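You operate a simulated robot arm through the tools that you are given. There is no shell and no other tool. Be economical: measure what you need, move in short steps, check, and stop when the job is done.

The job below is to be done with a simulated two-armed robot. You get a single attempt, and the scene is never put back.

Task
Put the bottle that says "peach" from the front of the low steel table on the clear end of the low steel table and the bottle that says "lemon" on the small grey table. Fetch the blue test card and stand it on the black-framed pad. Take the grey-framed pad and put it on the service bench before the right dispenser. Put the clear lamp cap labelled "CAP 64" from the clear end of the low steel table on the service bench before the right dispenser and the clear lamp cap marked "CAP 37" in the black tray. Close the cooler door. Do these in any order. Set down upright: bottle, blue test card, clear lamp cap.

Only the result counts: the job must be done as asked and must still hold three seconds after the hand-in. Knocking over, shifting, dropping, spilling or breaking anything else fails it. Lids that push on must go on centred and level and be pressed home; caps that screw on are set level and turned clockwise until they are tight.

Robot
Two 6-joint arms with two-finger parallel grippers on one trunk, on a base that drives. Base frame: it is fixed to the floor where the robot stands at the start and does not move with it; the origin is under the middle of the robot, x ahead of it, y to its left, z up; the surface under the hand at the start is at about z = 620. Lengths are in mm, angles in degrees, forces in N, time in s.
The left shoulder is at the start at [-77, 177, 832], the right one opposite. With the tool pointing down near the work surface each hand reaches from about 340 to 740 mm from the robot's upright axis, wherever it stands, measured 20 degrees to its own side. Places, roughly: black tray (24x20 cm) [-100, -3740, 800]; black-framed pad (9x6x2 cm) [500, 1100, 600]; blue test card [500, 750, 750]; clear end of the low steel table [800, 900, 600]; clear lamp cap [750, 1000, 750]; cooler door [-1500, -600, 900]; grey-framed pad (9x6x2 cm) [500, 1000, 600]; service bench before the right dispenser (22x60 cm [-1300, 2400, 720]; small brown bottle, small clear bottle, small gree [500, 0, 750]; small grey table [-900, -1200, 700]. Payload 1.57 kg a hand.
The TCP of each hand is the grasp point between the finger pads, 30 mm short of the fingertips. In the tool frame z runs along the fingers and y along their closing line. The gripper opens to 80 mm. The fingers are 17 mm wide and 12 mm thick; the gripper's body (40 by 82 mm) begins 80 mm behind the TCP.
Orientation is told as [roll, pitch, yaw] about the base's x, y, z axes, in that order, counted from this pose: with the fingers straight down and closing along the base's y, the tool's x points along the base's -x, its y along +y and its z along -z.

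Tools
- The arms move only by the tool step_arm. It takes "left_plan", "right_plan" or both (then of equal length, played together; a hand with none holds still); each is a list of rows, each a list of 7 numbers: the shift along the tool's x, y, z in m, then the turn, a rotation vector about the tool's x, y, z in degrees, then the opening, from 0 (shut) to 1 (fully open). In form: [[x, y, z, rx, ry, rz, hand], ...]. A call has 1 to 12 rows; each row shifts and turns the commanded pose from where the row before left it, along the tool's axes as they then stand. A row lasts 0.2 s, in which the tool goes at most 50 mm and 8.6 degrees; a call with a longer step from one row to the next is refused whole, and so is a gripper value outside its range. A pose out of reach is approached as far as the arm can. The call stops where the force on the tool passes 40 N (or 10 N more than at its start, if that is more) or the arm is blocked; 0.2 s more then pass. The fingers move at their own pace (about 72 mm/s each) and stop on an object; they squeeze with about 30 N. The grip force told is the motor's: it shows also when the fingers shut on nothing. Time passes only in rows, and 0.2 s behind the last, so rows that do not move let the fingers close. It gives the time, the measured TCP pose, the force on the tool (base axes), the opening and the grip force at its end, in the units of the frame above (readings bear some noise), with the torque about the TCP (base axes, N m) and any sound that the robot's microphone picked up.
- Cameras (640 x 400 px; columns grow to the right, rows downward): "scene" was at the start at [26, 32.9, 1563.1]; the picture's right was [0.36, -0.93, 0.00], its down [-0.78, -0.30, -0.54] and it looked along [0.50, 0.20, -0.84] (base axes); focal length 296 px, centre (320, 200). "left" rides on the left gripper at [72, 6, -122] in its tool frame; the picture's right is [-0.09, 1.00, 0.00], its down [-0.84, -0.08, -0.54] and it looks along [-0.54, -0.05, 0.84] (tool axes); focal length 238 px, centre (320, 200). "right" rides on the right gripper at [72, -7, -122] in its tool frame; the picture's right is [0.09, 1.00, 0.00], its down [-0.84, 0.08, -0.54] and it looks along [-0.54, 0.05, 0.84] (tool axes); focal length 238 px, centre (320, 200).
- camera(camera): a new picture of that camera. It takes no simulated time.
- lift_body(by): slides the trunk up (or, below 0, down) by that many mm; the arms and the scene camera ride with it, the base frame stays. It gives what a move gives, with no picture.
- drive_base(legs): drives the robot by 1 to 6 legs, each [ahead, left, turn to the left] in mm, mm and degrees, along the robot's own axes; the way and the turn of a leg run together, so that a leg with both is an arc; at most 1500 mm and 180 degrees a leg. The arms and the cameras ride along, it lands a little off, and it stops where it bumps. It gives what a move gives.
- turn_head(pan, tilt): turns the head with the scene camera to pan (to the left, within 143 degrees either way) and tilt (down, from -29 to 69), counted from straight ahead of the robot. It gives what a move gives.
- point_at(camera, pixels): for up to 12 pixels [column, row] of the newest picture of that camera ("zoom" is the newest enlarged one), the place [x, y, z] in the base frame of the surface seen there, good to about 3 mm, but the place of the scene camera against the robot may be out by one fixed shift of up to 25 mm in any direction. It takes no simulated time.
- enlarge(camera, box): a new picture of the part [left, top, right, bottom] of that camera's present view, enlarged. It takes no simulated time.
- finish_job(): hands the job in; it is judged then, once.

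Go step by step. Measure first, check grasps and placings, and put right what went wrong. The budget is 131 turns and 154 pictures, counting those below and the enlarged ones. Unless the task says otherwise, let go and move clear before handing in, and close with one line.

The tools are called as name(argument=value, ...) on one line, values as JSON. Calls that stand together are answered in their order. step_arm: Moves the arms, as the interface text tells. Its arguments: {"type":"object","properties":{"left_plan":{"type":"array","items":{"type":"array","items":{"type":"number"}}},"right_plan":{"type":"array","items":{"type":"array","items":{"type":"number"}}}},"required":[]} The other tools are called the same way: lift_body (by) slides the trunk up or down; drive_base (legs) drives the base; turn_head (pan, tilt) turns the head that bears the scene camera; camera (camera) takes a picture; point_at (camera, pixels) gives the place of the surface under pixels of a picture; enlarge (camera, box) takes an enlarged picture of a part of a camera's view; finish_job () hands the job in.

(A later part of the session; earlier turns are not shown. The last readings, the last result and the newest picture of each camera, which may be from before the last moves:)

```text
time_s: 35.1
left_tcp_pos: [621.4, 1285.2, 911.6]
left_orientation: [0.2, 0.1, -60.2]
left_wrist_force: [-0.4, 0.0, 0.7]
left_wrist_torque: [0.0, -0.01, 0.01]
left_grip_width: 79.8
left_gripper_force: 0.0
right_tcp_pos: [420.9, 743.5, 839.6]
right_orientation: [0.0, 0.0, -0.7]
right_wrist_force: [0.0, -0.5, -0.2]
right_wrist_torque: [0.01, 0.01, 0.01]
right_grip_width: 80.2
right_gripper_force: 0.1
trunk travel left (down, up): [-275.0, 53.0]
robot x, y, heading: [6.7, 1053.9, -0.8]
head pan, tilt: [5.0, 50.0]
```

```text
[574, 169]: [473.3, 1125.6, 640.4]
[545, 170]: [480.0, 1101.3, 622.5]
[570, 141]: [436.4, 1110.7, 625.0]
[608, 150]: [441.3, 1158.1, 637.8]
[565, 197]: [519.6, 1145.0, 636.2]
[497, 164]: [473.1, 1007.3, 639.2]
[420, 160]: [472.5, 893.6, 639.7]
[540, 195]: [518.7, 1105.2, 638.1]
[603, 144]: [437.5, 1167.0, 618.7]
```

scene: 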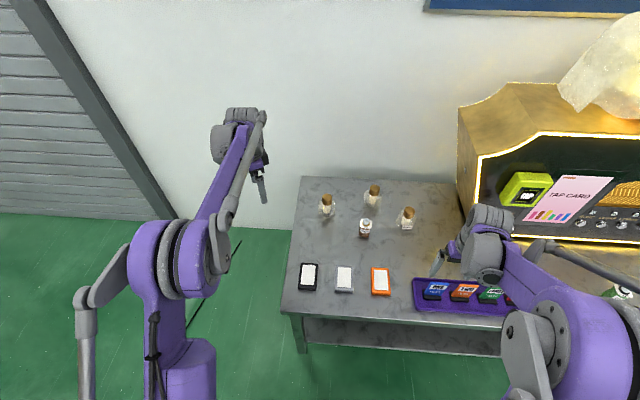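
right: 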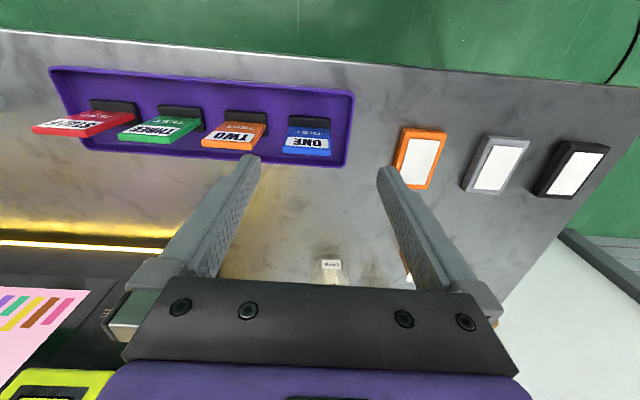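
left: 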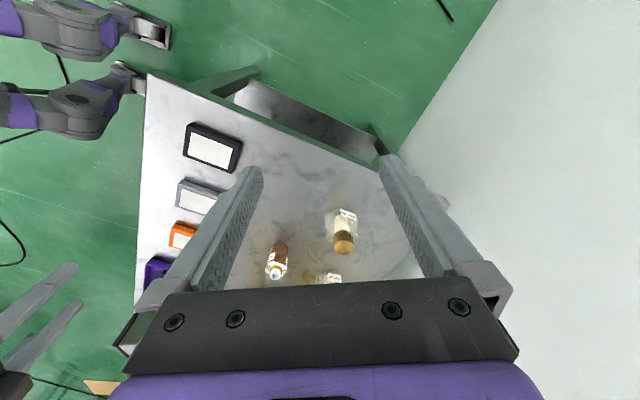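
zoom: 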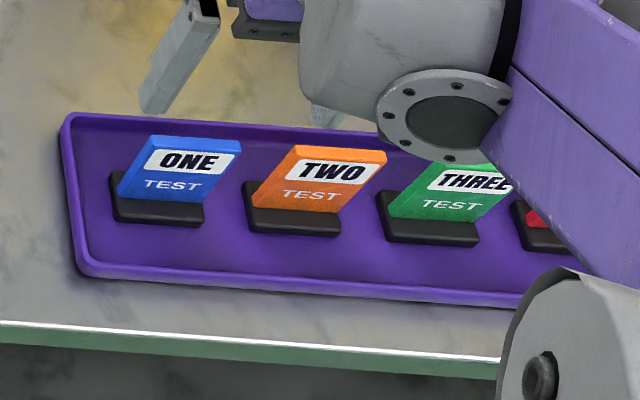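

Blue card: face x≈441.5, y 706–757, top z≈716; foot bottom ≈624. I rotate the right hand +90° to close along x over it, and move the left hand away.

step_arm(right_plan=[[0, 0, 0, 0, 0, -8.1, 1], [0, 0, 0, 0, 0, -8.1, 1], [0, 0, 0, 0, 0, -8.1, 1], [0, 0, 0, 0, 0, -8.1, 1], [0, 0, 0, 0, 0, -8.1, 1], [0, 0, 0, 0, 0, -8.1, 1], [0, 0, 0, 0, 0, -8.1, 1], [0, 0, 0, 0, 0, -8.1, 1], [0, 0, 0, 0, 0, -8.1, 1], [0, 0, 0, 0, 0, -8.1, 1], [0, 0, 0, 0, 0, -8.1, 1], [0, 0, 0, 0, 0, -1.6, 1]], left_plan=[[0.0192, -0.0151, 0, 0, 0, 0, 1], [0.0192, -0.0151, 0, 0, 0, 0, 1], [0.0192, -0.0151, 0, 0, 0, 0, 1], [0.0192, -0.0151, 0, 0, 0, 0, 1], [0.0192, -0.0151, 0, 0, 0, 0, 1], [0.0192, -0.0151, 0, 0, 0, 0, 1], [0.0192, -0.0151, 0, 0, 0, 0, 1], [0.0192, -0.0151, 0, 0, 0, 0, 1], [0.0192, -0.0151, 0, 0, 0, 0, 1], [0.0192, -0.0151, 0, 0, 0, 0, 1], [0.0192, -0.0151, 0, 0, 0, 0, 1], [0, 0, 0, 0, 0, 0, 1]])

camera(camera="right")

```text
time_s: 37.8
left_tcp_pos: [371.0, 1386.3, 912.5]
left_orientation: [0.0, -0.1, -60.2]
left_wrist_force: [-0.9, -0.4, 0.7]
left_wrist_torque: [0.01, 0.04, 0.0]
left_grip_width: 80.1
left_gripper_force: 0.1
right_tcp_pos: [419.8, 741.4, 840.1]
right_orientation: [-0.1, 0.1, 90.2]
right_wrist_force: [0.6, -0.4, 0.1]
right_wrist_torque: [-0.04, -0.03, -0.05]
right_grip_width: 80.0
right_gripper_force: 0.1
trunk travel left (down, up): [-275.0, 53.0]
robot x, y, heading: [7.4, 1051.8, -0.9]
head pan, tilt: [5.0, 50.0]
```

```text
116 pictures are left
```

right: 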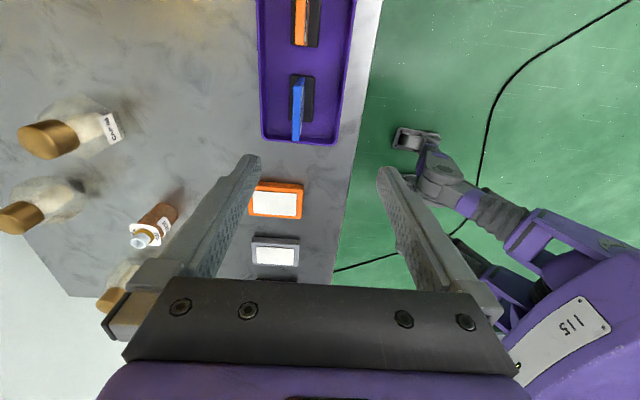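

Seen edge-on, the blue card is at (298,105) with its foot to its right. Measure precisely.

point_at(camera="right", pixels=[[298, 82], [297, 105], [297, 138], [303, 120], [309, 100], [313, 80], [291, 78], [296, 130]])

enlarge(camera="right", box=[250, 60, 350, 150])

```text
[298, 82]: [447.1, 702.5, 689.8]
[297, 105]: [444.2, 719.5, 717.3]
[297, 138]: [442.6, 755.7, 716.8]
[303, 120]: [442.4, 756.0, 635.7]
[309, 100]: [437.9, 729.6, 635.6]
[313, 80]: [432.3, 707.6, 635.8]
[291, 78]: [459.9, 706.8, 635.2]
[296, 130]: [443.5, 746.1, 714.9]
```

```text
4.44 times, centred on (300, 105) of right
```

zoom: 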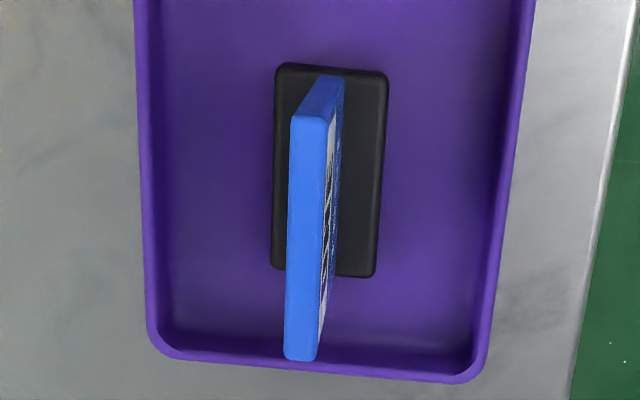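

Card centre is (446,731). Descend to z≈692 and grip across its thickness.

step_arm(right_plan=[[0.01, -0.026, 0.03, 0, 0, 0, 1], [0, 0, 0.045, 0, 0, 0, 1], [0, 0, 0.045, 0, 0, 0, 1], [0, 0, 0.028, 0, 0, 0, 1], [0, 0, 0, 0, 0, 0, 0.5], [0, 0, 0, 0, 0, 0, 0.1], [0, 0, 0, 0, 0, 0, 0], [0, 0, 0, 0, 0, 0, 0], [0, 0, 0, 0, 0, 0, 0]])

camera(camera="right")

```text
time_s: 39.8
left_tcp_pos: [371.8, 1386.3, 913.6]
left_orientation: [0.1, 0.1, -60.3]
left_wrist_force: [0.2, 0.3, 0.1]
left_wrist_torque: [-0.02, -0.01, -0.02]
left_grip_width: 80.1
left_gripper_force: 0.1
right_tcp_pos: [444.6, 731.5, 690.0]
right_orientation: [0.1, -0.1, 90.0]
right_wrist_force: [-0.1, 0.4, -0.2]
right_wrist_torque: [0.03, -0.04, 0.0]
right_grip_width: 7.2
right_gripper_force: 26.3
trunk travel left (down, up): [-275.0, 53.0]
robot x, y, heading: [4.4, 1053.9, -0.6]
head pan, tilt: [5.0, 50.0]
```

```text
114 pictures are left
```

right: 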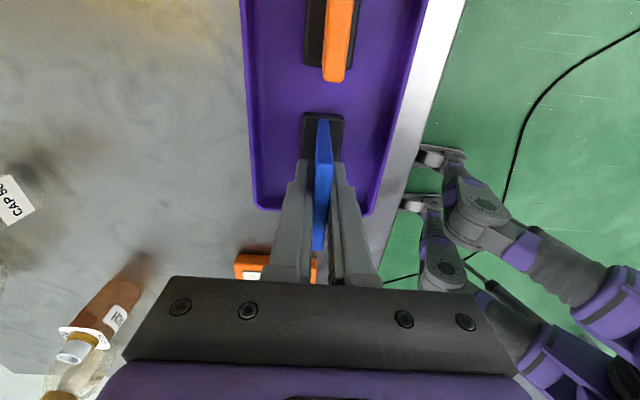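

Card gripped (7.2 mm). Lift and carry toward the black pad.

step_arm(right_plan=[[0, 0, -0.03, 0, 0, 0, 0], [0, 0, -0.045, 0, 0, 0, 0], [0, 0, -0.045, 0, 0, 0, 0], [-0.0445, -0.0037, 0, 0, 0, 0, 0], [-0.0445, -0.0037, 0, 0, 0, 0, 0], [-0.0445, -0.0037, 0, 0, 0, 0, 0], [-0.0445, -0.0037, 0, 0, 0, 0, 0], [-0.0445, -0.0037, 0, 0, 0, 0, 0], [-0.0445, -0.0037, 0, 0, 0, 0, 0], [-0.0445, -0.0037, 0, 0, 0, 0, 0], [-0.0445, -0.0037, 0, 0, 0, 0, 0], [-0.0445, -0.0037, 0, 0, 0, 0, 0]])

step_arm(right_plan=[[0, 0, 0, 0, 0, 8.2, 0], [0, 0, 0, 0, 0, 8.2, 0], [0, 0, 0, 0, 0, 8.2, 0], [0, 0, 0, 0, 0, 8.2, 0], [0, 0, 0, 0, 0, 8.2, 0], [0, 0, 0, 0, 0, 8.2, 0], [0, 0, 0, 0, 0, 8.2, 0], [0, 0, 0, 0, 0, 8.2, 0], [0, 0, 0, 0, 0, 8.2, 0], [0, 0, 0, 0, 0, 8.2, 0], [0, 0, 0, 0, 0, 8, 0], [0, 0, 0, 0, 0, 0, 0]])

camera(camera="right")

camera(camera="left")

```text
time_s: 42.4
left_tcp_pos: [371.2, 1385.7, 913.6]
left_orientation: [0.1, 0.0, -60.2]
left_wrist_force: [-0.1, -0.3, -0.1]
left_wrist_torque: [-0.04, 0.0, 0.01]
left_grip_width: 80.3
left_gripper_force: 0.0
right_tcp_pos: [480.6, 1133.8, 810.2]
right_orientation: [0.0, 0.1, 90.0]
right_wrist_force: [0.6, -0.2, -0.6]
right_wrist_torque: [-0.05, 0.0, 0.02]
right_grip_width: 7.3
right_gripper_force: 26.1
trunk travel left (down, up): [-275.0, 53.0]
robot x, y, heading: [5.0, 1049.9, -0.8]
head pan, tilt: [5.0, 50.0]
```

```text
time_s: 45.0
left_tcp_pos: [372.0, 1385.3, 914.4]
left_orientation: [0.0, 0.0, -60.2]
left_wrist_force: [0.3, 0.4, -0.4]
left_wrist_torque: [-0.01, 0.02, -0.02]
left_grip_width: 80.0
left_gripper_force: 0.0
right_tcp_pos: [479.0, 1132.7, 810.2]
right_orientation: [-0.1, -0.1, -0.1]
right_wrist_force: [0.0, -0.7, -0.2]
right_wrist_torque: [0.01, -0.01, 0.03]
right_grip_width: 7.5
right_gripper_force: 26.6
trunk travel left (down, up): [-275.0, 53.0]
robot x, y, heading: [1.9, 1053.0, -0.5]
head pan, tilt: [5.0, 50.0]
```

```text
113 pictures are left
```

right: 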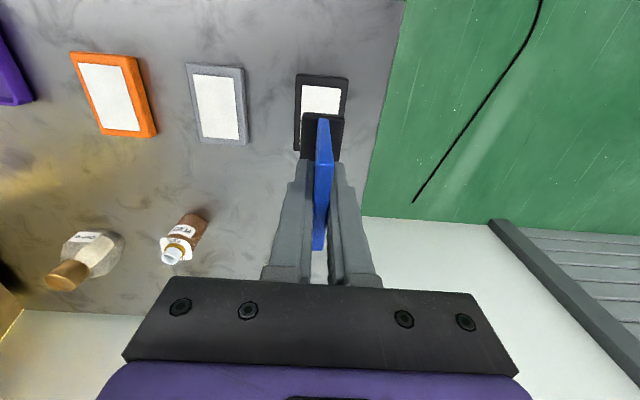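

```text
112 pictures are left
```

left: 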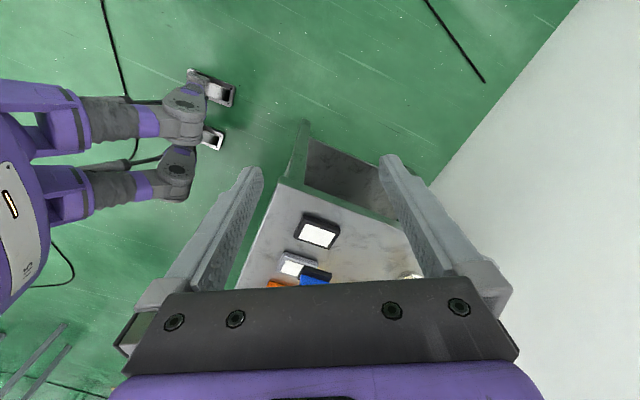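

Pad corners appear at (297,75),(348,79),(295,150). Measure them near.

point_at(camera="right", pixels=[[300, 78], [345, 82], [297, 147], [322, 97], [297, 110], [347, 110], [322, 76], [306, 135]])

point_at(camera="left", pixels=[[303, 214], [340, 226], [293, 236], [331, 249], [317, 232]])

enlarge(camera="right", box=[270, 60, 370, 160])

```text
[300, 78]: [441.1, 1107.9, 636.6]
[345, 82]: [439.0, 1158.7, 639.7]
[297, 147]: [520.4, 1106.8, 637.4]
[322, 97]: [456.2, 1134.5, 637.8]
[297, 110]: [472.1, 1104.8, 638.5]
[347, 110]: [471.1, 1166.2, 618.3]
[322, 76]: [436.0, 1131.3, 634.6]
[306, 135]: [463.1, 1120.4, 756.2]
```

```text
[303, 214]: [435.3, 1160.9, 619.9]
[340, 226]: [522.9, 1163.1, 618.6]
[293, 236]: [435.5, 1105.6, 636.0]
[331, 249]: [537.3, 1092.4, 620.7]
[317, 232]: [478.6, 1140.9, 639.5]
```

```text
4.00 times, centred on (320, 110) of right
```

zoom: 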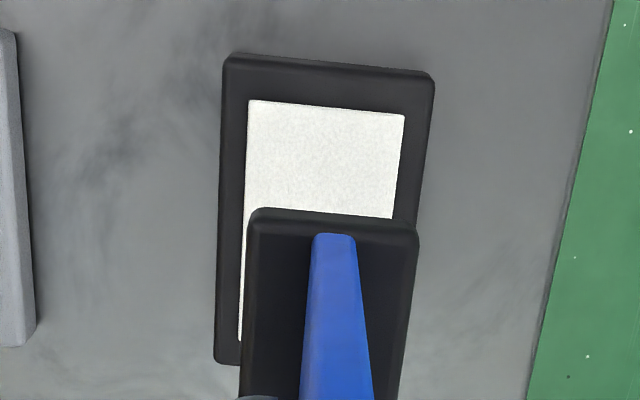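

Pad centre ≈ (478.5,1133), matching the TCP. Descend to just above contact.

step_arm(right_plan=[[0, 0, 0.045, 0, 0, 0, 0], [0, 0, 0.045, 0, 0, 0, 0], [0, 0, 0.008, 0, 0, 0, 0], [0, 0, 0.002, 0, 0, 0, 0], [0, 0, 0, 0, 0, 0, 0]])

camera(camera="right")

enlarge(camera="left", box=[250, 190, 380, 290])

```text
time_s: 46.1
left_tcp_pos: [370.8, 1386.2, 913.1]
left_orientation: [0.1, 0.0, -60.2]
left_wrist_force: [-0.1, 0.6, 0.2]
left_wrist_torque: [0.01, -0.02, 0.01]
left_grip_width: 80.0
left_gripper_force: 0.0
right_tcp_pos: [479.1, 1133.3, 711.2]
right_orientation: [-0.1, -0.1, 0.0]
right_wrist_force: [0.7, 0.5, -0.2]
right_wrist_torque: [0.01, -0.01, -0.02]
right_grip_width: 7.3
right_gripper_force: 26.0
trunk travel left (down, up): [-275.0, 53.0]
robot x, y, heading: [7.9, 1050.7, -0.7]
head pan, tilt: [5.0, 50.0]
```

```text
110 pictures are left
```

right: 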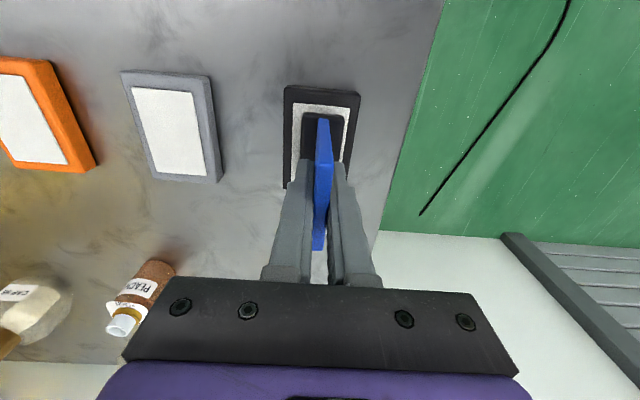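

```text
4.00 times, centred on (315, 240) of left
```

zoom: 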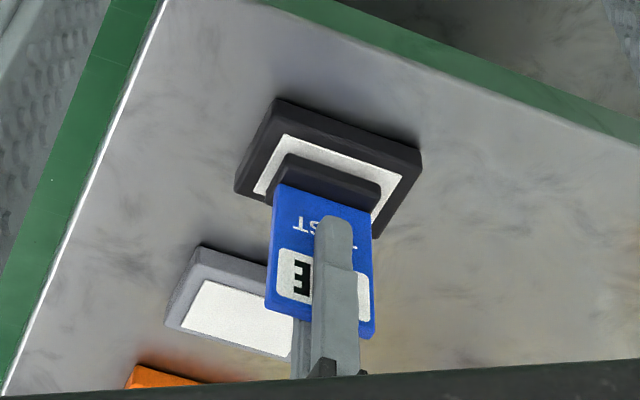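

Foot is centred over the pad, a few mm high. Lower in small steps feeling for contact.

step_arm(right_plan=[[0, 0, 0.002, 0, 0, 0, 0], [0, 0, 0.002, 0, 0, 0, 0], [0, 0, 0, 0, 0, 0, 0]])

step_arm(right_plan=[[0, 0, 0.0015, 0, 0, 0, 0], [0, 0, 0, 0, 0, 0, 0]])

step_arm(right_plan=[[0, 0, 0.001, 0, 0, 0, 0], [0, 0, 0, 0, 0, 0, 0]])

```text
time_s: 47.0
left_tcp_pos: [371.2, 1387.2, 912.6]
left_orientation: [0.0, 0.0, -60.2]
left_wrist_force: [1.0, -0.1, -0.2]
left_wrist_torque: [0.0, -0.02, 0.0]
left_grip_width: 79.7
left_gripper_force: 0.0
right_tcp_pos: [478.7, 1131.7, 706.2]
right_orientation: [0.0, 0.0, 0.0]
right_wrist_force: [0.4, -0.1, -0.1]
right_wrist_torque: [0.0, 0.03, -0.01]
right_grip_width: 7.5
right_gripper_force: 27.0
trunk travel left (down, up): [-275.0, 53.0]
robot x, y, heading: [8.0, 1052.9, -0.7]
head pan, tilt: [5.0, 50.0]
```

```text
time_s: 47.5
left_tcp_pos: [371.1, 1385.8, 914.5]
left_orientation: [0.0, -0.1, -60.2]
left_wrist_force: [1.7, -1.0, 0.7]
left_wrist_torque: [0.01, 0.01, 0.0]
left_grip_width: 80.1
left_gripper_force: 0.1
right_tcp_pos: [478.5, 1133.3, 705.7]
right_orientation: [0.0, 0.0, 0.0]
right_wrist_force: [-0.1, -0.2, 4.7]
right_wrist_torque: [-0.02, 0.03, -0.01]
right_grip_width: 7.1
right_gripper_force: 26.8
trunk travel left (down, up): [-275.0, 53.0]
robot x, y, heading: [9.3, 1057.5, -0.5]
head pan, tilt: [5.0, 50.0]
```

```text
time_s: 48.1
left_tcp_pos: [371.3, 1385.2, 914.2]
left_orientation: [0.1, 0.0, -60.2]
left_wrist_force: [0.0, -0.2, 0.3]
left_wrist_torque: [-0.02, -0.04, -0.02]
left_grip_width: 80.3
left_gripper_force: 0.0
right_tcp_pos: [478.9, 1133.0, 705.9]
right_orientation: [0.1, -0.1, -0.1]
right_wrist_force: [0.1, -0.7, 13.8]
right_wrist_torque: [-0.06, 0.02, 0.01]
right_grip_width: 7.6
right_gripper_force: 26.6
trunk travel left (down, up): [-275.0, 53.0]
robot x, y, heading: [4.3, 1052.0, -0.6]
head pan, tilt: [5.0, 50.0]
```

Contact felt (13.8 N). Release gently and rise clear.

step_arm(right_plan=[[0, 0, -0.001, 0, 0, 0, 0], [0, 0, 0, 0, 0, 0, 0.3], [0, 0, 0, 0, 0, 0, 0.7], [0, 0, 0, 0, 0, 0, 0.7], [0, 0, -0.03, 0, 0, 0, 0.7], [0, 0, -0.05, 0, 0, 0, 0.7], [0, 0, -0.05, 0, 0, 0, 0.7]])

camera(camera="right")

enlarge(camera="left", box=[250, 190, 380, 290])

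```text
time_s: 49.8
left_tcp_pos: [370.4, 1386.3, 912.7]
left_orientation: [0.1, 0.0, -60.2]
left_wrist_force: [0.0, -0.2, -0.1]
left_wrist_torque: [0.0, -0.01, 0.0]
left_grip_width: 80.2
left_gripper_force: 0.1
right_tcp_pos: [478.0, 1132.4, 836.9]
right_orientation: [0.1, 0.1, 0.0]
right_wrist_force: [-0.3, -0.2, 0.8]
right_wrist_torque: [0.03, 0.0, -0.01]
right_grip_width: 55.9
right_gripper_force: 0.1
trunk travel left (down, up): [-275.0, 53.0]
robot x, y, heading: [6.3, 1051.0, -0.6]
head pan, tilt: [5.0, 50.0]
```

```text
108 pictures are left
```

right: 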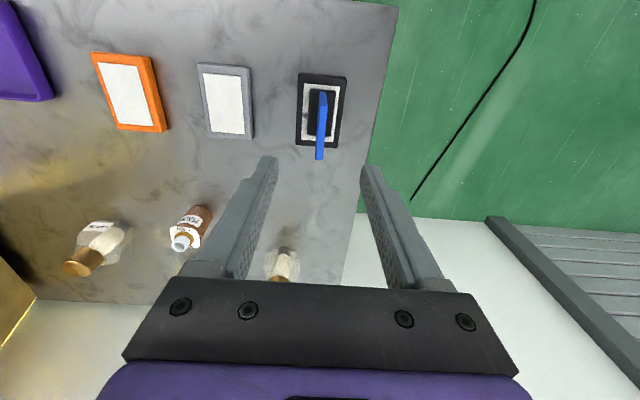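

```text
4.00 times, centred on (315, 240) of left
```

zoom: 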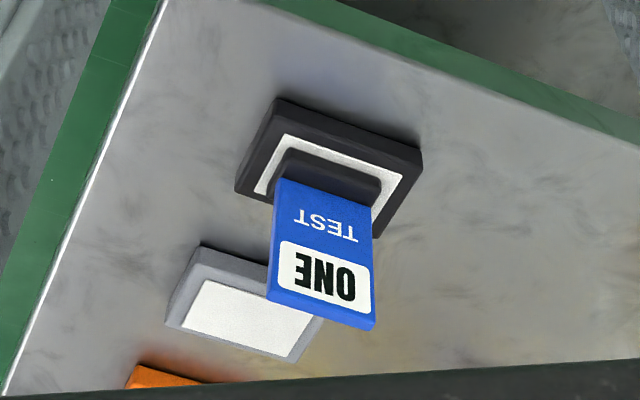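

The card stands squarely on the black-framed pad. Next measure the grey pad's corners.

point_at(camera="right", pixels=[[200, 67], [247, 70], [212, 133], [250, 136], [203, 100], [250, 100], [225, 100]])

step_arm(right_plan=[[0, -0.04, 0, 0, 0, 0, 1], [0, -0.04, 0, 0, 0, 0, 1], [0, -0.038, 0, 0, 0, 0, 1]])

camera(camera="right")

```text
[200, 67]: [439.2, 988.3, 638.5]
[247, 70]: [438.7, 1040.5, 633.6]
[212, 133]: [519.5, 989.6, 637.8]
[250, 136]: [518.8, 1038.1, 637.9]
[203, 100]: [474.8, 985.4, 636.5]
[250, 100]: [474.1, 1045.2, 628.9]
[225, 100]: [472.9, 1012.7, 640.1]
```

```text
time_s: 50.5
left_tcp_pos: [371.7, 1385.1, 914.0]
left_orientation: [0.0, 0.1, -60.2]
left_wrist_force: [-0.2, 0.1, 0.5]
left_wrist_torque: [0.01, 0.0, 0.02]
left_grip_width: 79.9
left_gripper_force: 0.1
right_tcp_pos: [477.9, 1015.3, 835.3]
right_orientation: [0.0, 0.0, -0.1]
right_wrist_force: [0.1, 0.0, -0.6]
right_wrist_torque: [0.04, -0.02, -0.01]
right_grip_width: 79.9
right_gripper_force: 0.0
trunk travel left (down, up): [-275.0, 53.0]
robot x, y, heading: [10.3, 1052.0, -0.7]
head pan, tilt: [5.0, 50.0]
```

```text
106 pictures are left
```

right: 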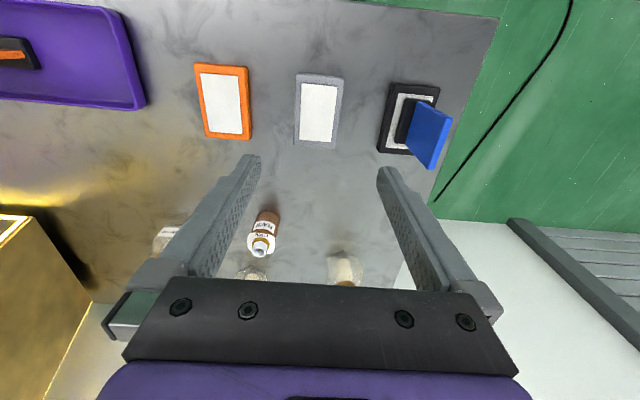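

Grey pad centre (479,1014.5) is right under the hand. Descend to z≈652 and grip.

step_arm(right_plan=[[0, 0, 0.045, 0, 0, 0, 1], [0, 0, 0.045, 0, 0, 0, 1], [0, 0, 0.045, 0, 0, 0, 1], [0, 0, 0.04, 0, 0, 0, 1], [0, 0, 0.007, 0, 0, 0, 1], [0, 0, 0, 0, 0, 0, 0.5], [0, 0, 0, 0, 0, 0, 0], [0, 0, 0, 0, 0, 0, 0], [0, 0, 0, 0, 0, 0, 0]])

camera(camera="right")

```text
time_s: 52.5
left_tcp_pos: [370.8, 1386.2, 913.5]
left_orientation: [-0.2, 0.0, -60.3]
left_wrist_force: [-0.3, -0.6, 0.6]
left_wrist_torque: [0.01, -0.04, 0.0]
left_grip_width: 80.1
left_gripper_force: 0.1
right_tcp_pos: [477.8, 1015.8, 654.6]
right_orientation: [0.0, 0.0, 0.0]
right_wrist_force: [0.0, 0.4, -0.2]
right_wrist_torque: [-0.01, -0.04, -0.01]
right_grip_width: 58.7
right_gripper_force: 30.0
trunk travel left (down, up): [-275.0, 53.0]
robot x, y, heading: [7.5, 1054.2, -0.7]
head pan, tilt: [5.0, 50.0]
```

```text
105 pictures are left
```

right: 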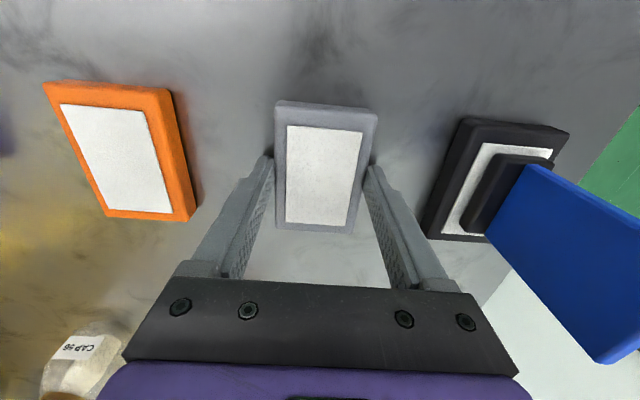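

Pad gripped at 58.7 mm. Lift it, retract, and meanwhile check where the robot's feet are versus the table front.

step_arm(right_plan=[[0, 0, -0.03, 0, 0, 0, 0], [0, 0, -0.045, 0, 0, 0, 0], [0, 0, -0.045, 0, 0, 0, 0], [0, 0, -0.045, 0, 0, 0, 0], [0.03, -0.03, -0.03, 0, 0, 0, 0], [0.035, -0.03, 0, 0, 0, 0, 0], [0.035, -0.03, 0, 0, 0, 0, 0]])

point_at(camera="left", pixels=[[230, 95], [220, 140], [195, 75], [300, 130]])

camera(camera="right")

```text
refused: row 5 steps farther than a row can; nothing moved
```

```text
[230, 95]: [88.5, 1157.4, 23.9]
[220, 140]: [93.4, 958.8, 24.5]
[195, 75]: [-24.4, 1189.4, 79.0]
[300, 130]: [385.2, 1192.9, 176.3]
```

```text
104 pictures are left
```

right: 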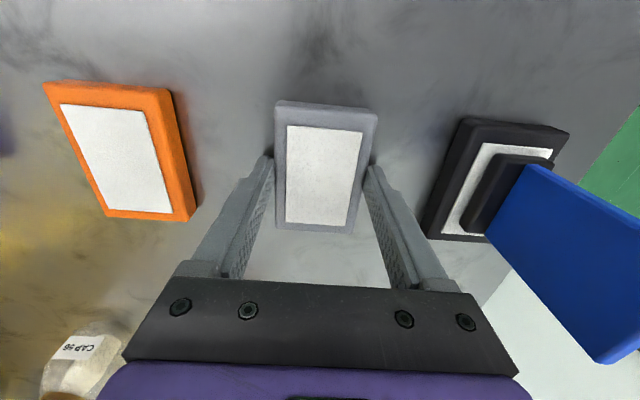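

Feet reach only x≈95, so there is room to drive forward. Lift the pad with legal steps, then drive ahead 125 and right 100.

step_arm(right_plan=[[0, 0, -0.03, 0, 0, 0, 0], [0, 0, -0.045, 0, 0, 0, 0], [0, 0, -0.045, 0, 0, 0, 0], [0, 0, -0.045, 0, 0, 0, 0], [0.02, -0.02, -0.03, 0, 0, 0, 0], [0.04, -0.02, 0, 0, 0, 0, 0], [0.04, -0.02, 0, 0, 0, 0, 0], [0.03, -0.02, 0, 0, 0, 0, 0]])

drive_base(legs=[[125, -100, 0]])

camera(camera="left")

camera(camera="scene")

camera(camera="right")

```text
time_s: 54.4
left_tcp_pos: [370.9, 1385.9, 913.2]
left_orientation: [0.0, 0.0, -60.2]
left_wrist_force: [0.0, 0.1, 0.6]
left_wrist_torque: [-0.01, 0.01, 0.02]
left_grip_width: 80.1
left_gripper_force: 0.1
right_tcp_pos: [350.5, 935.9, 848.1]
right_orientation: [-0.1, 0.0, 0.0]
right_wrist_force: [-0.6, 0.2, -1.1]
right_wrist_torque: [-0.01, 0.0, -0.03]
right_grip_width: 59.0
right_gripper_force: 30.2
trunk travel left (down, up): [-275.0, 53.0]
robot x, y, heading: [10.6, 1057.9, -0.9]
head pan, tilt: [5.0, 50.0]
```

```text
time_s: 55.9
left_tcp_pos: [497.4, 1285.7, 912.9]
left_orientation: [0.0, 0.1, -60.2]
left_wrist_force: [0.3, -0.3, -0.5]
left_wrist_torque: [0.02, 0.01, 0.0]
left_grip_width: 80.0
left_gripper_force: 0.1
right_tcp_pos: [477.1, 836.1, 848.5]
right_orientation: [0.0, 0.0, 0.1]
right_wrist_force: [0.1, -0.1, -0.7]
right_wrist_torque: [0.05, 0.01, 0.01]
right_grip_width: 58.8
right_gripper_force: 29.6
trunk travel left (down, up): [-275.0, 53.0]
robot x, y, heading: [132.1, 952.0, -0.6]
head pan, tilt: [5.0, 50.0]
```

```text
103 pictures are left
```

left: 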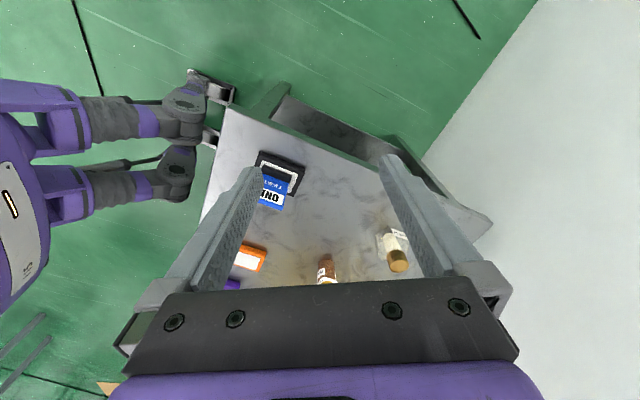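

```text
102 pictures are left
```

scene: 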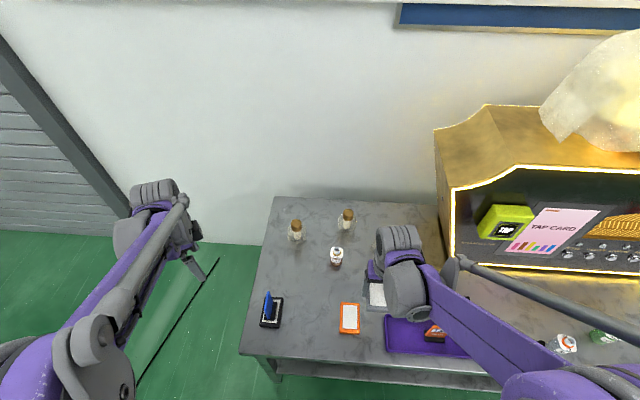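

```text
101 pictures are left
```

right: 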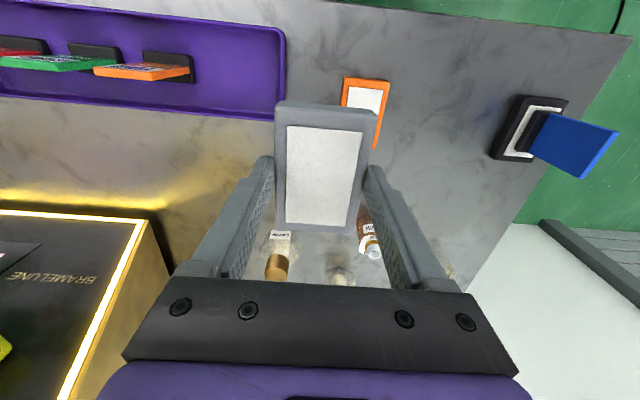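

CAP 64 is at (395,248) in the left view. I zoom to learn its shape and measure.

enlarge(camera="left", box=[360, 210, 430, 280])

point_at(camera="zoom", pixels=[[350, 360], [330, 310], [400, 335], [270, 340], [200, 300], [180, 180], [410, 250], [450, 150], [330, 240], [280, 140]])

```text
5.71 times, centred on (395, 245) of left
```

zoom: 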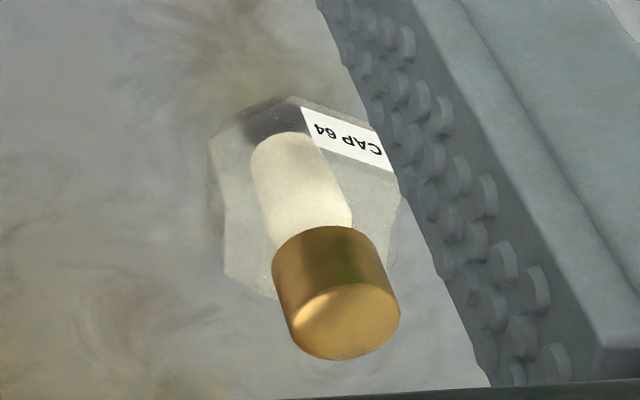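

```text
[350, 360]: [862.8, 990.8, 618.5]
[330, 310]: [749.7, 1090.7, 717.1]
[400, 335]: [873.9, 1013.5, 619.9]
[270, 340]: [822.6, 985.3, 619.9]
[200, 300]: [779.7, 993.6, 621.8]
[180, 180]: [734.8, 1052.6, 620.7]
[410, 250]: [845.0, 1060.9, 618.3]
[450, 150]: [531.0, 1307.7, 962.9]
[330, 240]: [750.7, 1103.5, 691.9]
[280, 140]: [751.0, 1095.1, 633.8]
```

Gold top centre ≈ (750,1090,717). Move the left hand above it for a closer look.

step_arm(left_plan=[[-0.0367, 0.0146, 0.01, 0, 0, 0, 1], [-0.0367, 0.0146, 0.01, 0, 0, 0, 1], [-0.0367, 0.0146, 0.01, 0, 0, 0, 1], [-0.0367, 0.0146, 0.01, 0, 0, 0, 1], [-0.0367, 0.0146, 0.01, 0, 0, 0, 1], [-0.0367, 0.0146, 0.01, 0, 0, 0, 1], [-0.0367, 0.0146, 0.01, 0, 0, 0, 1], [-0.0367, 0.0146, 0.01, 0, 0, 0, 1]])

camera(camera="left")

enlarge(camera="left", box=[270, 80, 370, 160])

```text
time_s: 57.7
left_tcp_pos: [745.9, 1087.1, 833.3]
left_orientation: [-0.1, 0.2, -60.1]
left_wrist_force: [0.1, 0.4, -0.7]
left_wrist_torque: [-0.01, 0.03, 0.01]
left_grip_width: 80.1
left_gripper_force: 0.0
right_tcp_pos: [478.5, 835.3, 847.3]
right_orientation: [0.0, 0.0, 0.0]
right_wrist_force: [0.5, -0.2, -0.4]
right_wrist_torque: [0.01, 0.02, -0.04]
right_grip_width: 59.2
right_gripper_force: 30.3
trunk travel left (down, up): [-275.0, 53.0]
robot x, y, heading: [137.4, 952.4, -1.0]
head pan, tilt: [5.0, 50.0]
```

```text
99 pictures are left
```

left: 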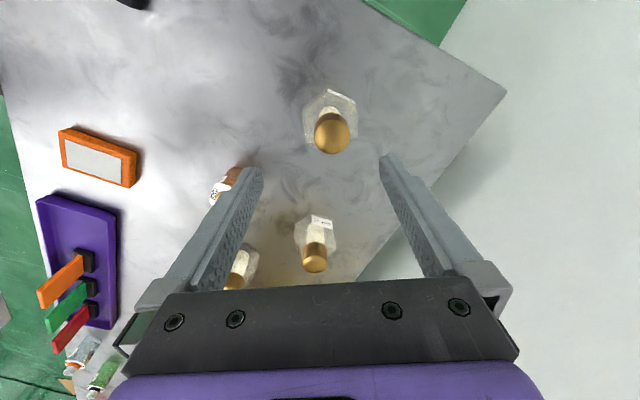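

```text
5.00 times, centred on (320, 120) of left
```

zoom: 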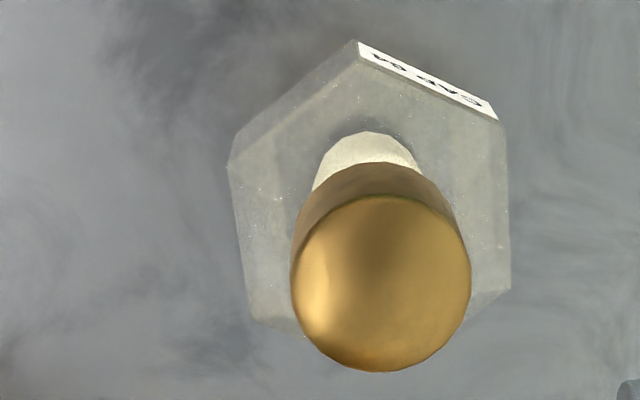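

The body is hexagonal with two parallel faces nearly square to the present closing line (left edge x≈240, right ≈505 in zoom). Measure it.

point_at(camera="zoom", pixels=[[245, 230], [262, 310], [495, 180], [500, 270], [360, 55], [240, 150], [490, 115], [380, 280], [380, 355], [300, 280], [465, 280], [275, 200]])

```text
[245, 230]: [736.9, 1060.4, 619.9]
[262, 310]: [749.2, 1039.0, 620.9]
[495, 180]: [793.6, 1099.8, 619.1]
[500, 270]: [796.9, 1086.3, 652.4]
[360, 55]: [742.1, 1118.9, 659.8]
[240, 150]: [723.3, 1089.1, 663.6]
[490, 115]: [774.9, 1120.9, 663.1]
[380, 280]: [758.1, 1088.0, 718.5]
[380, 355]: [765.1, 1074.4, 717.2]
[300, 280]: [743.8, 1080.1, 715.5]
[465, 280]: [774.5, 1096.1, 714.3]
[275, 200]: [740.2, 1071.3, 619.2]
```

Hexagon: flats ≈59 mm apart, centre ≈ (759,1090), face normal at 33.5°. Align yaw +3.5°, centre, and descend partway.

step_arm(left_plan=[[-0.0039, 0.0128, 0.03, 0, 0, -3.5, 1], [0, 0, 0.045, 0, 0, 0, 1], [0, 0, 0.02, 0, 0, 0, 1]])

camera(camera="left")

```text
time_s: 58.5
left_tcp_pos: [759.3, 1092.5, 739.5]
left_orientation: [0.0, 0.0, -56.6]
left_wrist_force: [0.3, 0.6, 0.0]
left_wrist_torque: [0.02, -0.01, 0.0]
left_grip_width: 80.2
left_gripper_force: 0.1
right_tcp_pos: [477.1, 834.6, 847.7]
right_orientation: [0.0, 0.0, 0.1]
right_wrist_force: [0.0, 0.3, 0.4]
right_wrist_torque: [0.0, 0.03, 0.03]
right_grip_width: 59.0
right_gripper_force: 29.4
trunk travel left (down, up): [-275.0, 53.0]
robot x, y, heading: [133.2, 953.8, -0.6]
head pan, tilt: [5.0, 50.0]
```

```text
97 pictures are left
```

left: 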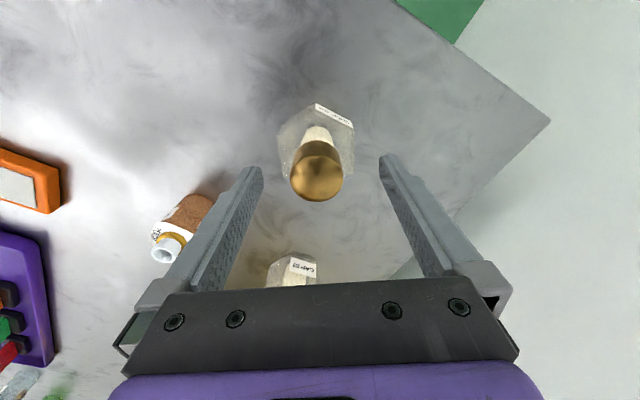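

Gold cap is centred between the fingers (316,172), ~2 mm off. Correct slightly, descend to z≈654 and grip.

step_arm(left_plan=[[0, -0.002, 0.04, 0, 0, 0, 1], [0, 0, 0.04, 0, 0, 0, 1], [0, 0, 0.005, 0, 0, 0, 1], [0, 0, 0, 0, 0, 0, 0.6], [0, 0, 0, 0, 0, 0, 0.2], [0, 0, 0, 0, 0, 0, 0], [0, 0, 0, 0, 0, 0, 0]])

camera(camera="left")

```text
time_s: 60.1
left_tcp_pos: [758.4, 1091.8, 653.5]
left_orientation: [0.0, 0.0, -56.7]
left_wrist_force: [-0.6, -0.6, 0.6]
left_wrist_torque: [0.02, -0.02, 0.01]
left_grip_width: 73.0
left_gripper_force: 29.9
right_tcp_pos: [478.6, 834.7, 848.5]
right_orientation: [0.0, 0.0, 0.0]
right_wrist_force: [1.0, 0.6, -1.3]
right_wrist_torque: [0.02, 0.02, 0.02]
right_grip_width: 58.7
right_gripper_force: 29.2
trunk travel left (down, up): [-275.0, 53.0]
robot x, y, heading: [134.1, 952.4, -0.4]
head pan, tilt: [5.0, 50.0]
```

```text
96 pictures are left
```

left: 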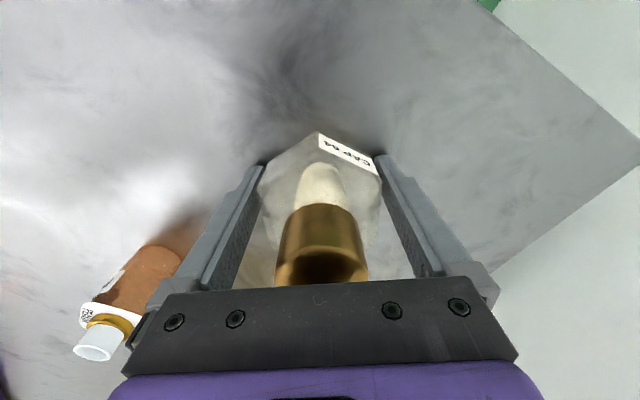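

Grip reads 73 mm (wider than flats, likely a convex hull or corner grip). Lift a little and check.

step_arm(left_plan=[[0, 0, -0.02, 0, 0, 0, 0], [0, 0, -0.04, 0, 0, 0, 0], [0, 0, -0.045, 0, 0, 0, 0], [0, 0, 0, 0, 0, 0, 0]])

camera(camera="left")

camera(camera="scene")

```text
time_s: 61.1
left_tcp_pos: [756.8, 1092.9, 756.8]
left_orientation: [0.0, 0.0, -56.7]
left_wrist_force: [0.3, -0.7, -1.3]
left_wrist_torque: [0.01, 0.02, -0.01]
left_grip_width: 72.9
left_gripper_force: 30.5
right_tcp_pos: [477.9, 836.3, 847.6]
right_orientation: [0.0, 0.0, 0.0]
right_wrist_force: [-0.1, -0.4, -1.3]
right_wrist_torque: [0.01, 0.02, -0.03]
right_grip_width: 58.9
right_gripper_force: 29.7
trunk travel left (down, up): [-275.0, 53.0]
robot x, y, heading: [135.1, 952.6, -0.7]
head pan, tilt: [5.0, 50.0]
```

```text
95 pictures are left
```

left: 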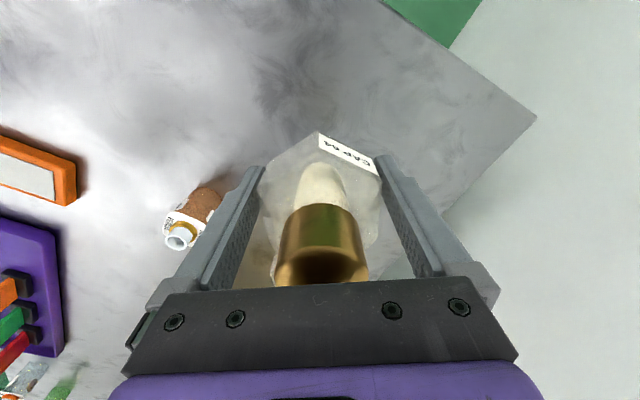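

```text
94 pictures are left
```

scene: 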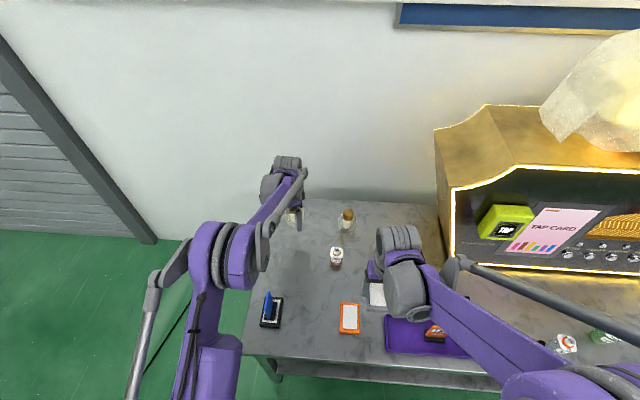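

CAP 64 is held firmly. Retract the left hand high, then back the base off the table and look toward the service bench.

step_arm(left_plan=[[0, 0, -0.04, 0, 0, 0, 0], [0, 0, -0.04, 0, 0, 0, 0], [0.0259, -0.0279, -0.005, 0, 0, 0, 0], [0.0259, -0.0279, -0.005, 0, 0, 0, 0], [0.0259, -0.0279, -0.005, 0, 0, 0, 0], [0.0259, -0.0279, -0.005, 0, 0, 0, 0], [0.0259, -0.0279, 0, 0, 0, 0, 0], [0.0259, -0.0279, 0, 0, 0, 0, 0], [0.0259, -0.0279, 0, 0, 0, 0, 0], [0.0259, -0.0279, 0, 0, 0, 0, 0]])

drive_base(legs=[[-500, 0, 0]])

turn_head(pan=125, tilt=30)

camera(camera="scene")

```text
time_s: 63.3
left_tcp_pos: [453.0, 1138.3, 856.4]
left_orientation: [0.2, -0.1, -56.7]
left_wrist_force: [1.2, -0.7, -0.6]
left_wrist_torque: [0.0, 0.0, -0.01]
left_grip_width: 73.0
left_gripper_force: 29.8
right_tcp_pos: [477.3, 835.7, 847.6]
right_orientation: [0.0, 0.0, 0.0]
right_wrist_force: [-0.6, -0.9, -0.1]
right_wrist_torque: [0.03, 0.0, 0.0]
right_grip_width: 58.7
right_gripper_force: 29.6
trunk travel left (down, up): [-275.0, 53.0]
robot x, y, heading: [130.3, 953.0, -0.8]
head pan, tilt: [5.0, 50.0]
```

```text
time_s: 66.3
left_tcp_pos: [-54.3, 1145.9, 857.2]
left_orientation: [0.0, 0.0, -56.5]
left_wrist_force: [0.4, 0.1, -1.4]
left_wrist_torque: [0.01, -0.01, 0.01]
left_grip_width: 72.9
left_gripper_force: 29.7
right_tcp_pos: [-30.2, 842.0, 848.6]
right_orientation: [0.0, 0.0, 0.2]
right_wrist_force: [-0.1, 0.3, -0.2]
right_wrist_torque: [-0.02, 0.0, -0.03]
right_grip_width: 58.8
right_gripper_force: 30.8
trunk travel left (down, up): [-275.0, 53.0]
robot x, y, heading: [-375.2, 954.0, -0.5]
head pan, tilt: [5.0, 50.0]
```

```text
time_s: 68.3
left_tcp_pos: [-53.4, 1145.2, 855.6]
left_orientation: [0.0, 0.0, -56.5]
left_wrist_force: [0.4, -0.1, -1.3]
left_wrist_torque: [0.03, 0.01, -0.02]
left_grip_width: 73.3
left_gripper_force: 29.8
right_tcp_pos: [-31.8, 842.0, 847.7]
right_orientation: [0.0, 0.0, 0.3]
right_wrist_force: [0.1, -0.7, 0.4]
right_wrist_torque: [0.0, -0.01, -0.01]
right_grip_width: 58.7
right_gripper_force: 29.9
trunk travel left (down, up): [-275.0, 53.0]
robot x, y, heading: [-374.9, 955.7, -0.7]
head pan, tilt: [125.0, 30.0]
```

```text
93 pictures are left
```

scene: 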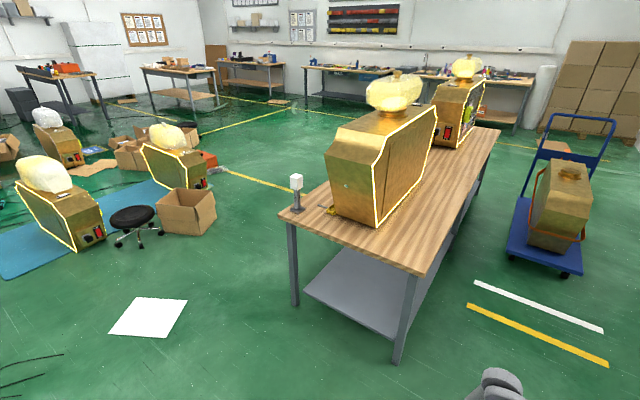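

The bench is the wood table with two dispensers; I measure its corners and surroundings.

point_at(camera="scene", pixels=[[285, 215], [425, 270], [497, 130], [375, 220], [400, 230], [435, 210], [340, 205], [400, 360], [295, 305], [535, 255], [480, 380], [435, 110]])

enlarge(camera="scene", box=[270, 40, 520, 280])

```text
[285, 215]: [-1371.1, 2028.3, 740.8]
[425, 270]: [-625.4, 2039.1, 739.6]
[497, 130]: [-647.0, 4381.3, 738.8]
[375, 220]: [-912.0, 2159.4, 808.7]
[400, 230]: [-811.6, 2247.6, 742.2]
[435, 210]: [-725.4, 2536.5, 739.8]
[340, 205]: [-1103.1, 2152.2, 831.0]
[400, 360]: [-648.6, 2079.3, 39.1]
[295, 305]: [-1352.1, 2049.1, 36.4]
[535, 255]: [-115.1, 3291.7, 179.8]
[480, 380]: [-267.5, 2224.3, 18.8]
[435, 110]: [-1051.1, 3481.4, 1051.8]
```

```text
1.67 times, centred on (395, 160) of scene
```

zoom: 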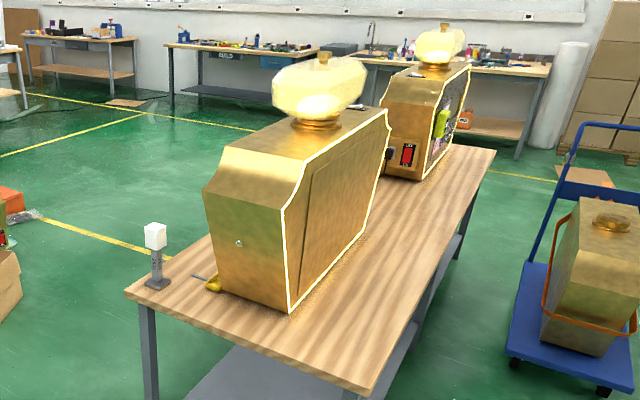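

The near dispenser's plain side faces +x, so its front zone (−1300,2400) is on the west side. I measure the floor obstacles there.

point_at(camera="scene", pixels=[[133, 245], [133, 215], [187, 230], [210, 215], [180, 185], [150, 320], [180, 300], [260, 240], [250, 185], [297, 185], [330, 208], [100, 235]])

turn_head(pan=143, tilt=35)

camera(camera="scene")

```text
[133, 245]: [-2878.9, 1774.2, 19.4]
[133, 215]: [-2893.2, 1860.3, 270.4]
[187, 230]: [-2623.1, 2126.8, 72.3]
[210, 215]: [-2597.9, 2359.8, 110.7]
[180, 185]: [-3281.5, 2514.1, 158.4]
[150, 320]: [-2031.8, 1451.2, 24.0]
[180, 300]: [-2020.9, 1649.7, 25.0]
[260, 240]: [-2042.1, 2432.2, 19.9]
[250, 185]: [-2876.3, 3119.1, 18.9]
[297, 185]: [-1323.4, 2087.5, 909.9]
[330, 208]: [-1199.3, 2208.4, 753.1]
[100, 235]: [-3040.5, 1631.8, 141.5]
```

```text
time_s: 69.1
left_tcp_pos: [-54.1, 1145.1, 856.5]
left_orientation: [0.0, 0.0, -56.5]
left_wrist_force: [-0.2, 0.3, -1.8]
left_wrist_torque: [0.0, -0.02, 0.02]
left_grip_width: 72.8
left_gripper_force: 30.4
right_tcp_pos: [-30.1, 842.6, 847.7]
right_orientation: [0.0, 0.1, 0.1]
right_wrist_force: [1.0, 0.0, -0.2]
right_wrist_torque: [0.01, 0.01, -0.04]
right_grip_width: 58.7
right_gripper_force: 29.8
trunk travel left (down, up): [-275.0, 53.0]
robot x, y, heading: [-377.6, 961.4, -0.5]
head pan, tilt: [143.0, 35.0]
```

```text
91 pictures are left
```

scene: 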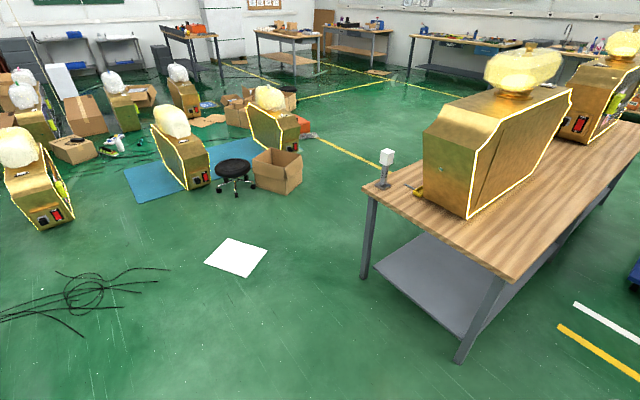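

I measure the white sheet on the floor to avoid it.

point_at(camera="scene", pixels=[[235, 238], [267, 248], [205, 262], [245, 277], [368, 275], [378, 190], [388, 160], [258, 175], [278, 193], [300, 180], [235, 190], [170, 275]])

```text
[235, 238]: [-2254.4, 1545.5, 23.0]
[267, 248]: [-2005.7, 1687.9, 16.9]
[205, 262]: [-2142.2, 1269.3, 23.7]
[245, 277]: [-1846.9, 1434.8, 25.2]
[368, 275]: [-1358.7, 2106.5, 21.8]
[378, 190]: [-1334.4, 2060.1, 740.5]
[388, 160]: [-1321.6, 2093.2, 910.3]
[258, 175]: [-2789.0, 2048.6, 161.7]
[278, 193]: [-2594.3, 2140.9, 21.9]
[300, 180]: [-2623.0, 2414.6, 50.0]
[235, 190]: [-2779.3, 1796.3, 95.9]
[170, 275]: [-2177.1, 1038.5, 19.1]
```

The sheet spans x −2254…−1847, y 1270…1688. I drive around it to the west side of the bench at about (−1915,2400).

drive_base(legs=[[-1220, 0, 0], [0, 650, 0], [-170, 150, 0], [-150, 350, 0], [0, 300, 0]])

turn_head(pan=0, tilt=50)

camera(camera="scene")

```text
time_s: 88.7
left_tcp_pos: [-1528.5, 2634.9, 856.9]
left_orientation: [0.1, 0.0, -58.1]
left_wrist_force: [-0.7, -0.1, -1.1]
left_wrist_torque: [0.01, -0.01, 0.0]
left_grip_width: 73.3
left_gripper_force: 29.9
right_tcp_pos: [-1514.5, 2329.9, 847.4]
right_orientation: [0.0, 0.0, -1.4]
right_wrist_force: [0.6, -1.2, -0.3]
right_wrist_torque: [0.03, 0.01, -0.02]
right_grip_width: 58.8
right_gripper_force: 29.2
trunk travel left (down, up): [-275.0, 53.0]
robot x, y, heading: [-1856.5, 2459.9, -2.2]
head pan, tilt: [143.0, 35.0]
```

```text
time_s: 91.0
left_tcp_pos: [-1528.5, 2634.4, 856.0]
left_orientation: [0.0, 0.0, -58.2]
left_wrist_force: [-0.3, 0.0, -1.7]
left_wrist_torque: [0.01, 0.01, 0.02]
left_grip_width: 73.1
left_gripper_force: 30.0
right_tcp_pos: [-1514.7, 2329.6, 847.8]
right_orientation: [0.0, 0.0, -1.5]
right_wrist_force: [-0.6, 0.5, -0.1]
right_wrist_torque: [0.0, 0.0, 0.02]
right_grip_width: 58.8
right_gripper_force: 29.7
trunk travel left (down, up): [-275.0, 53.0]
robot x, y, heading: [-1854.8, 2456.3, -2.2]
head pan, tilt: [0.0, 50.0]
```

```text
90 pictures are left
```

scene: 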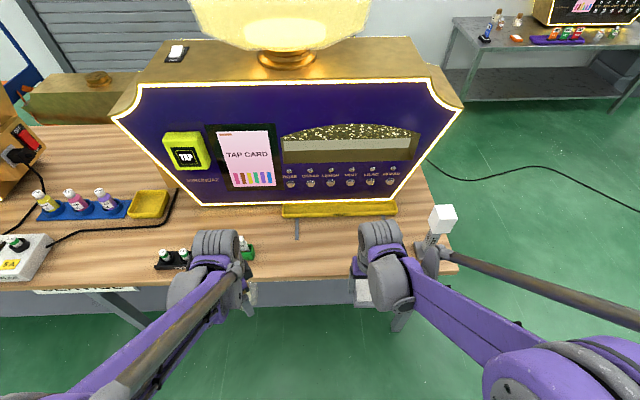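

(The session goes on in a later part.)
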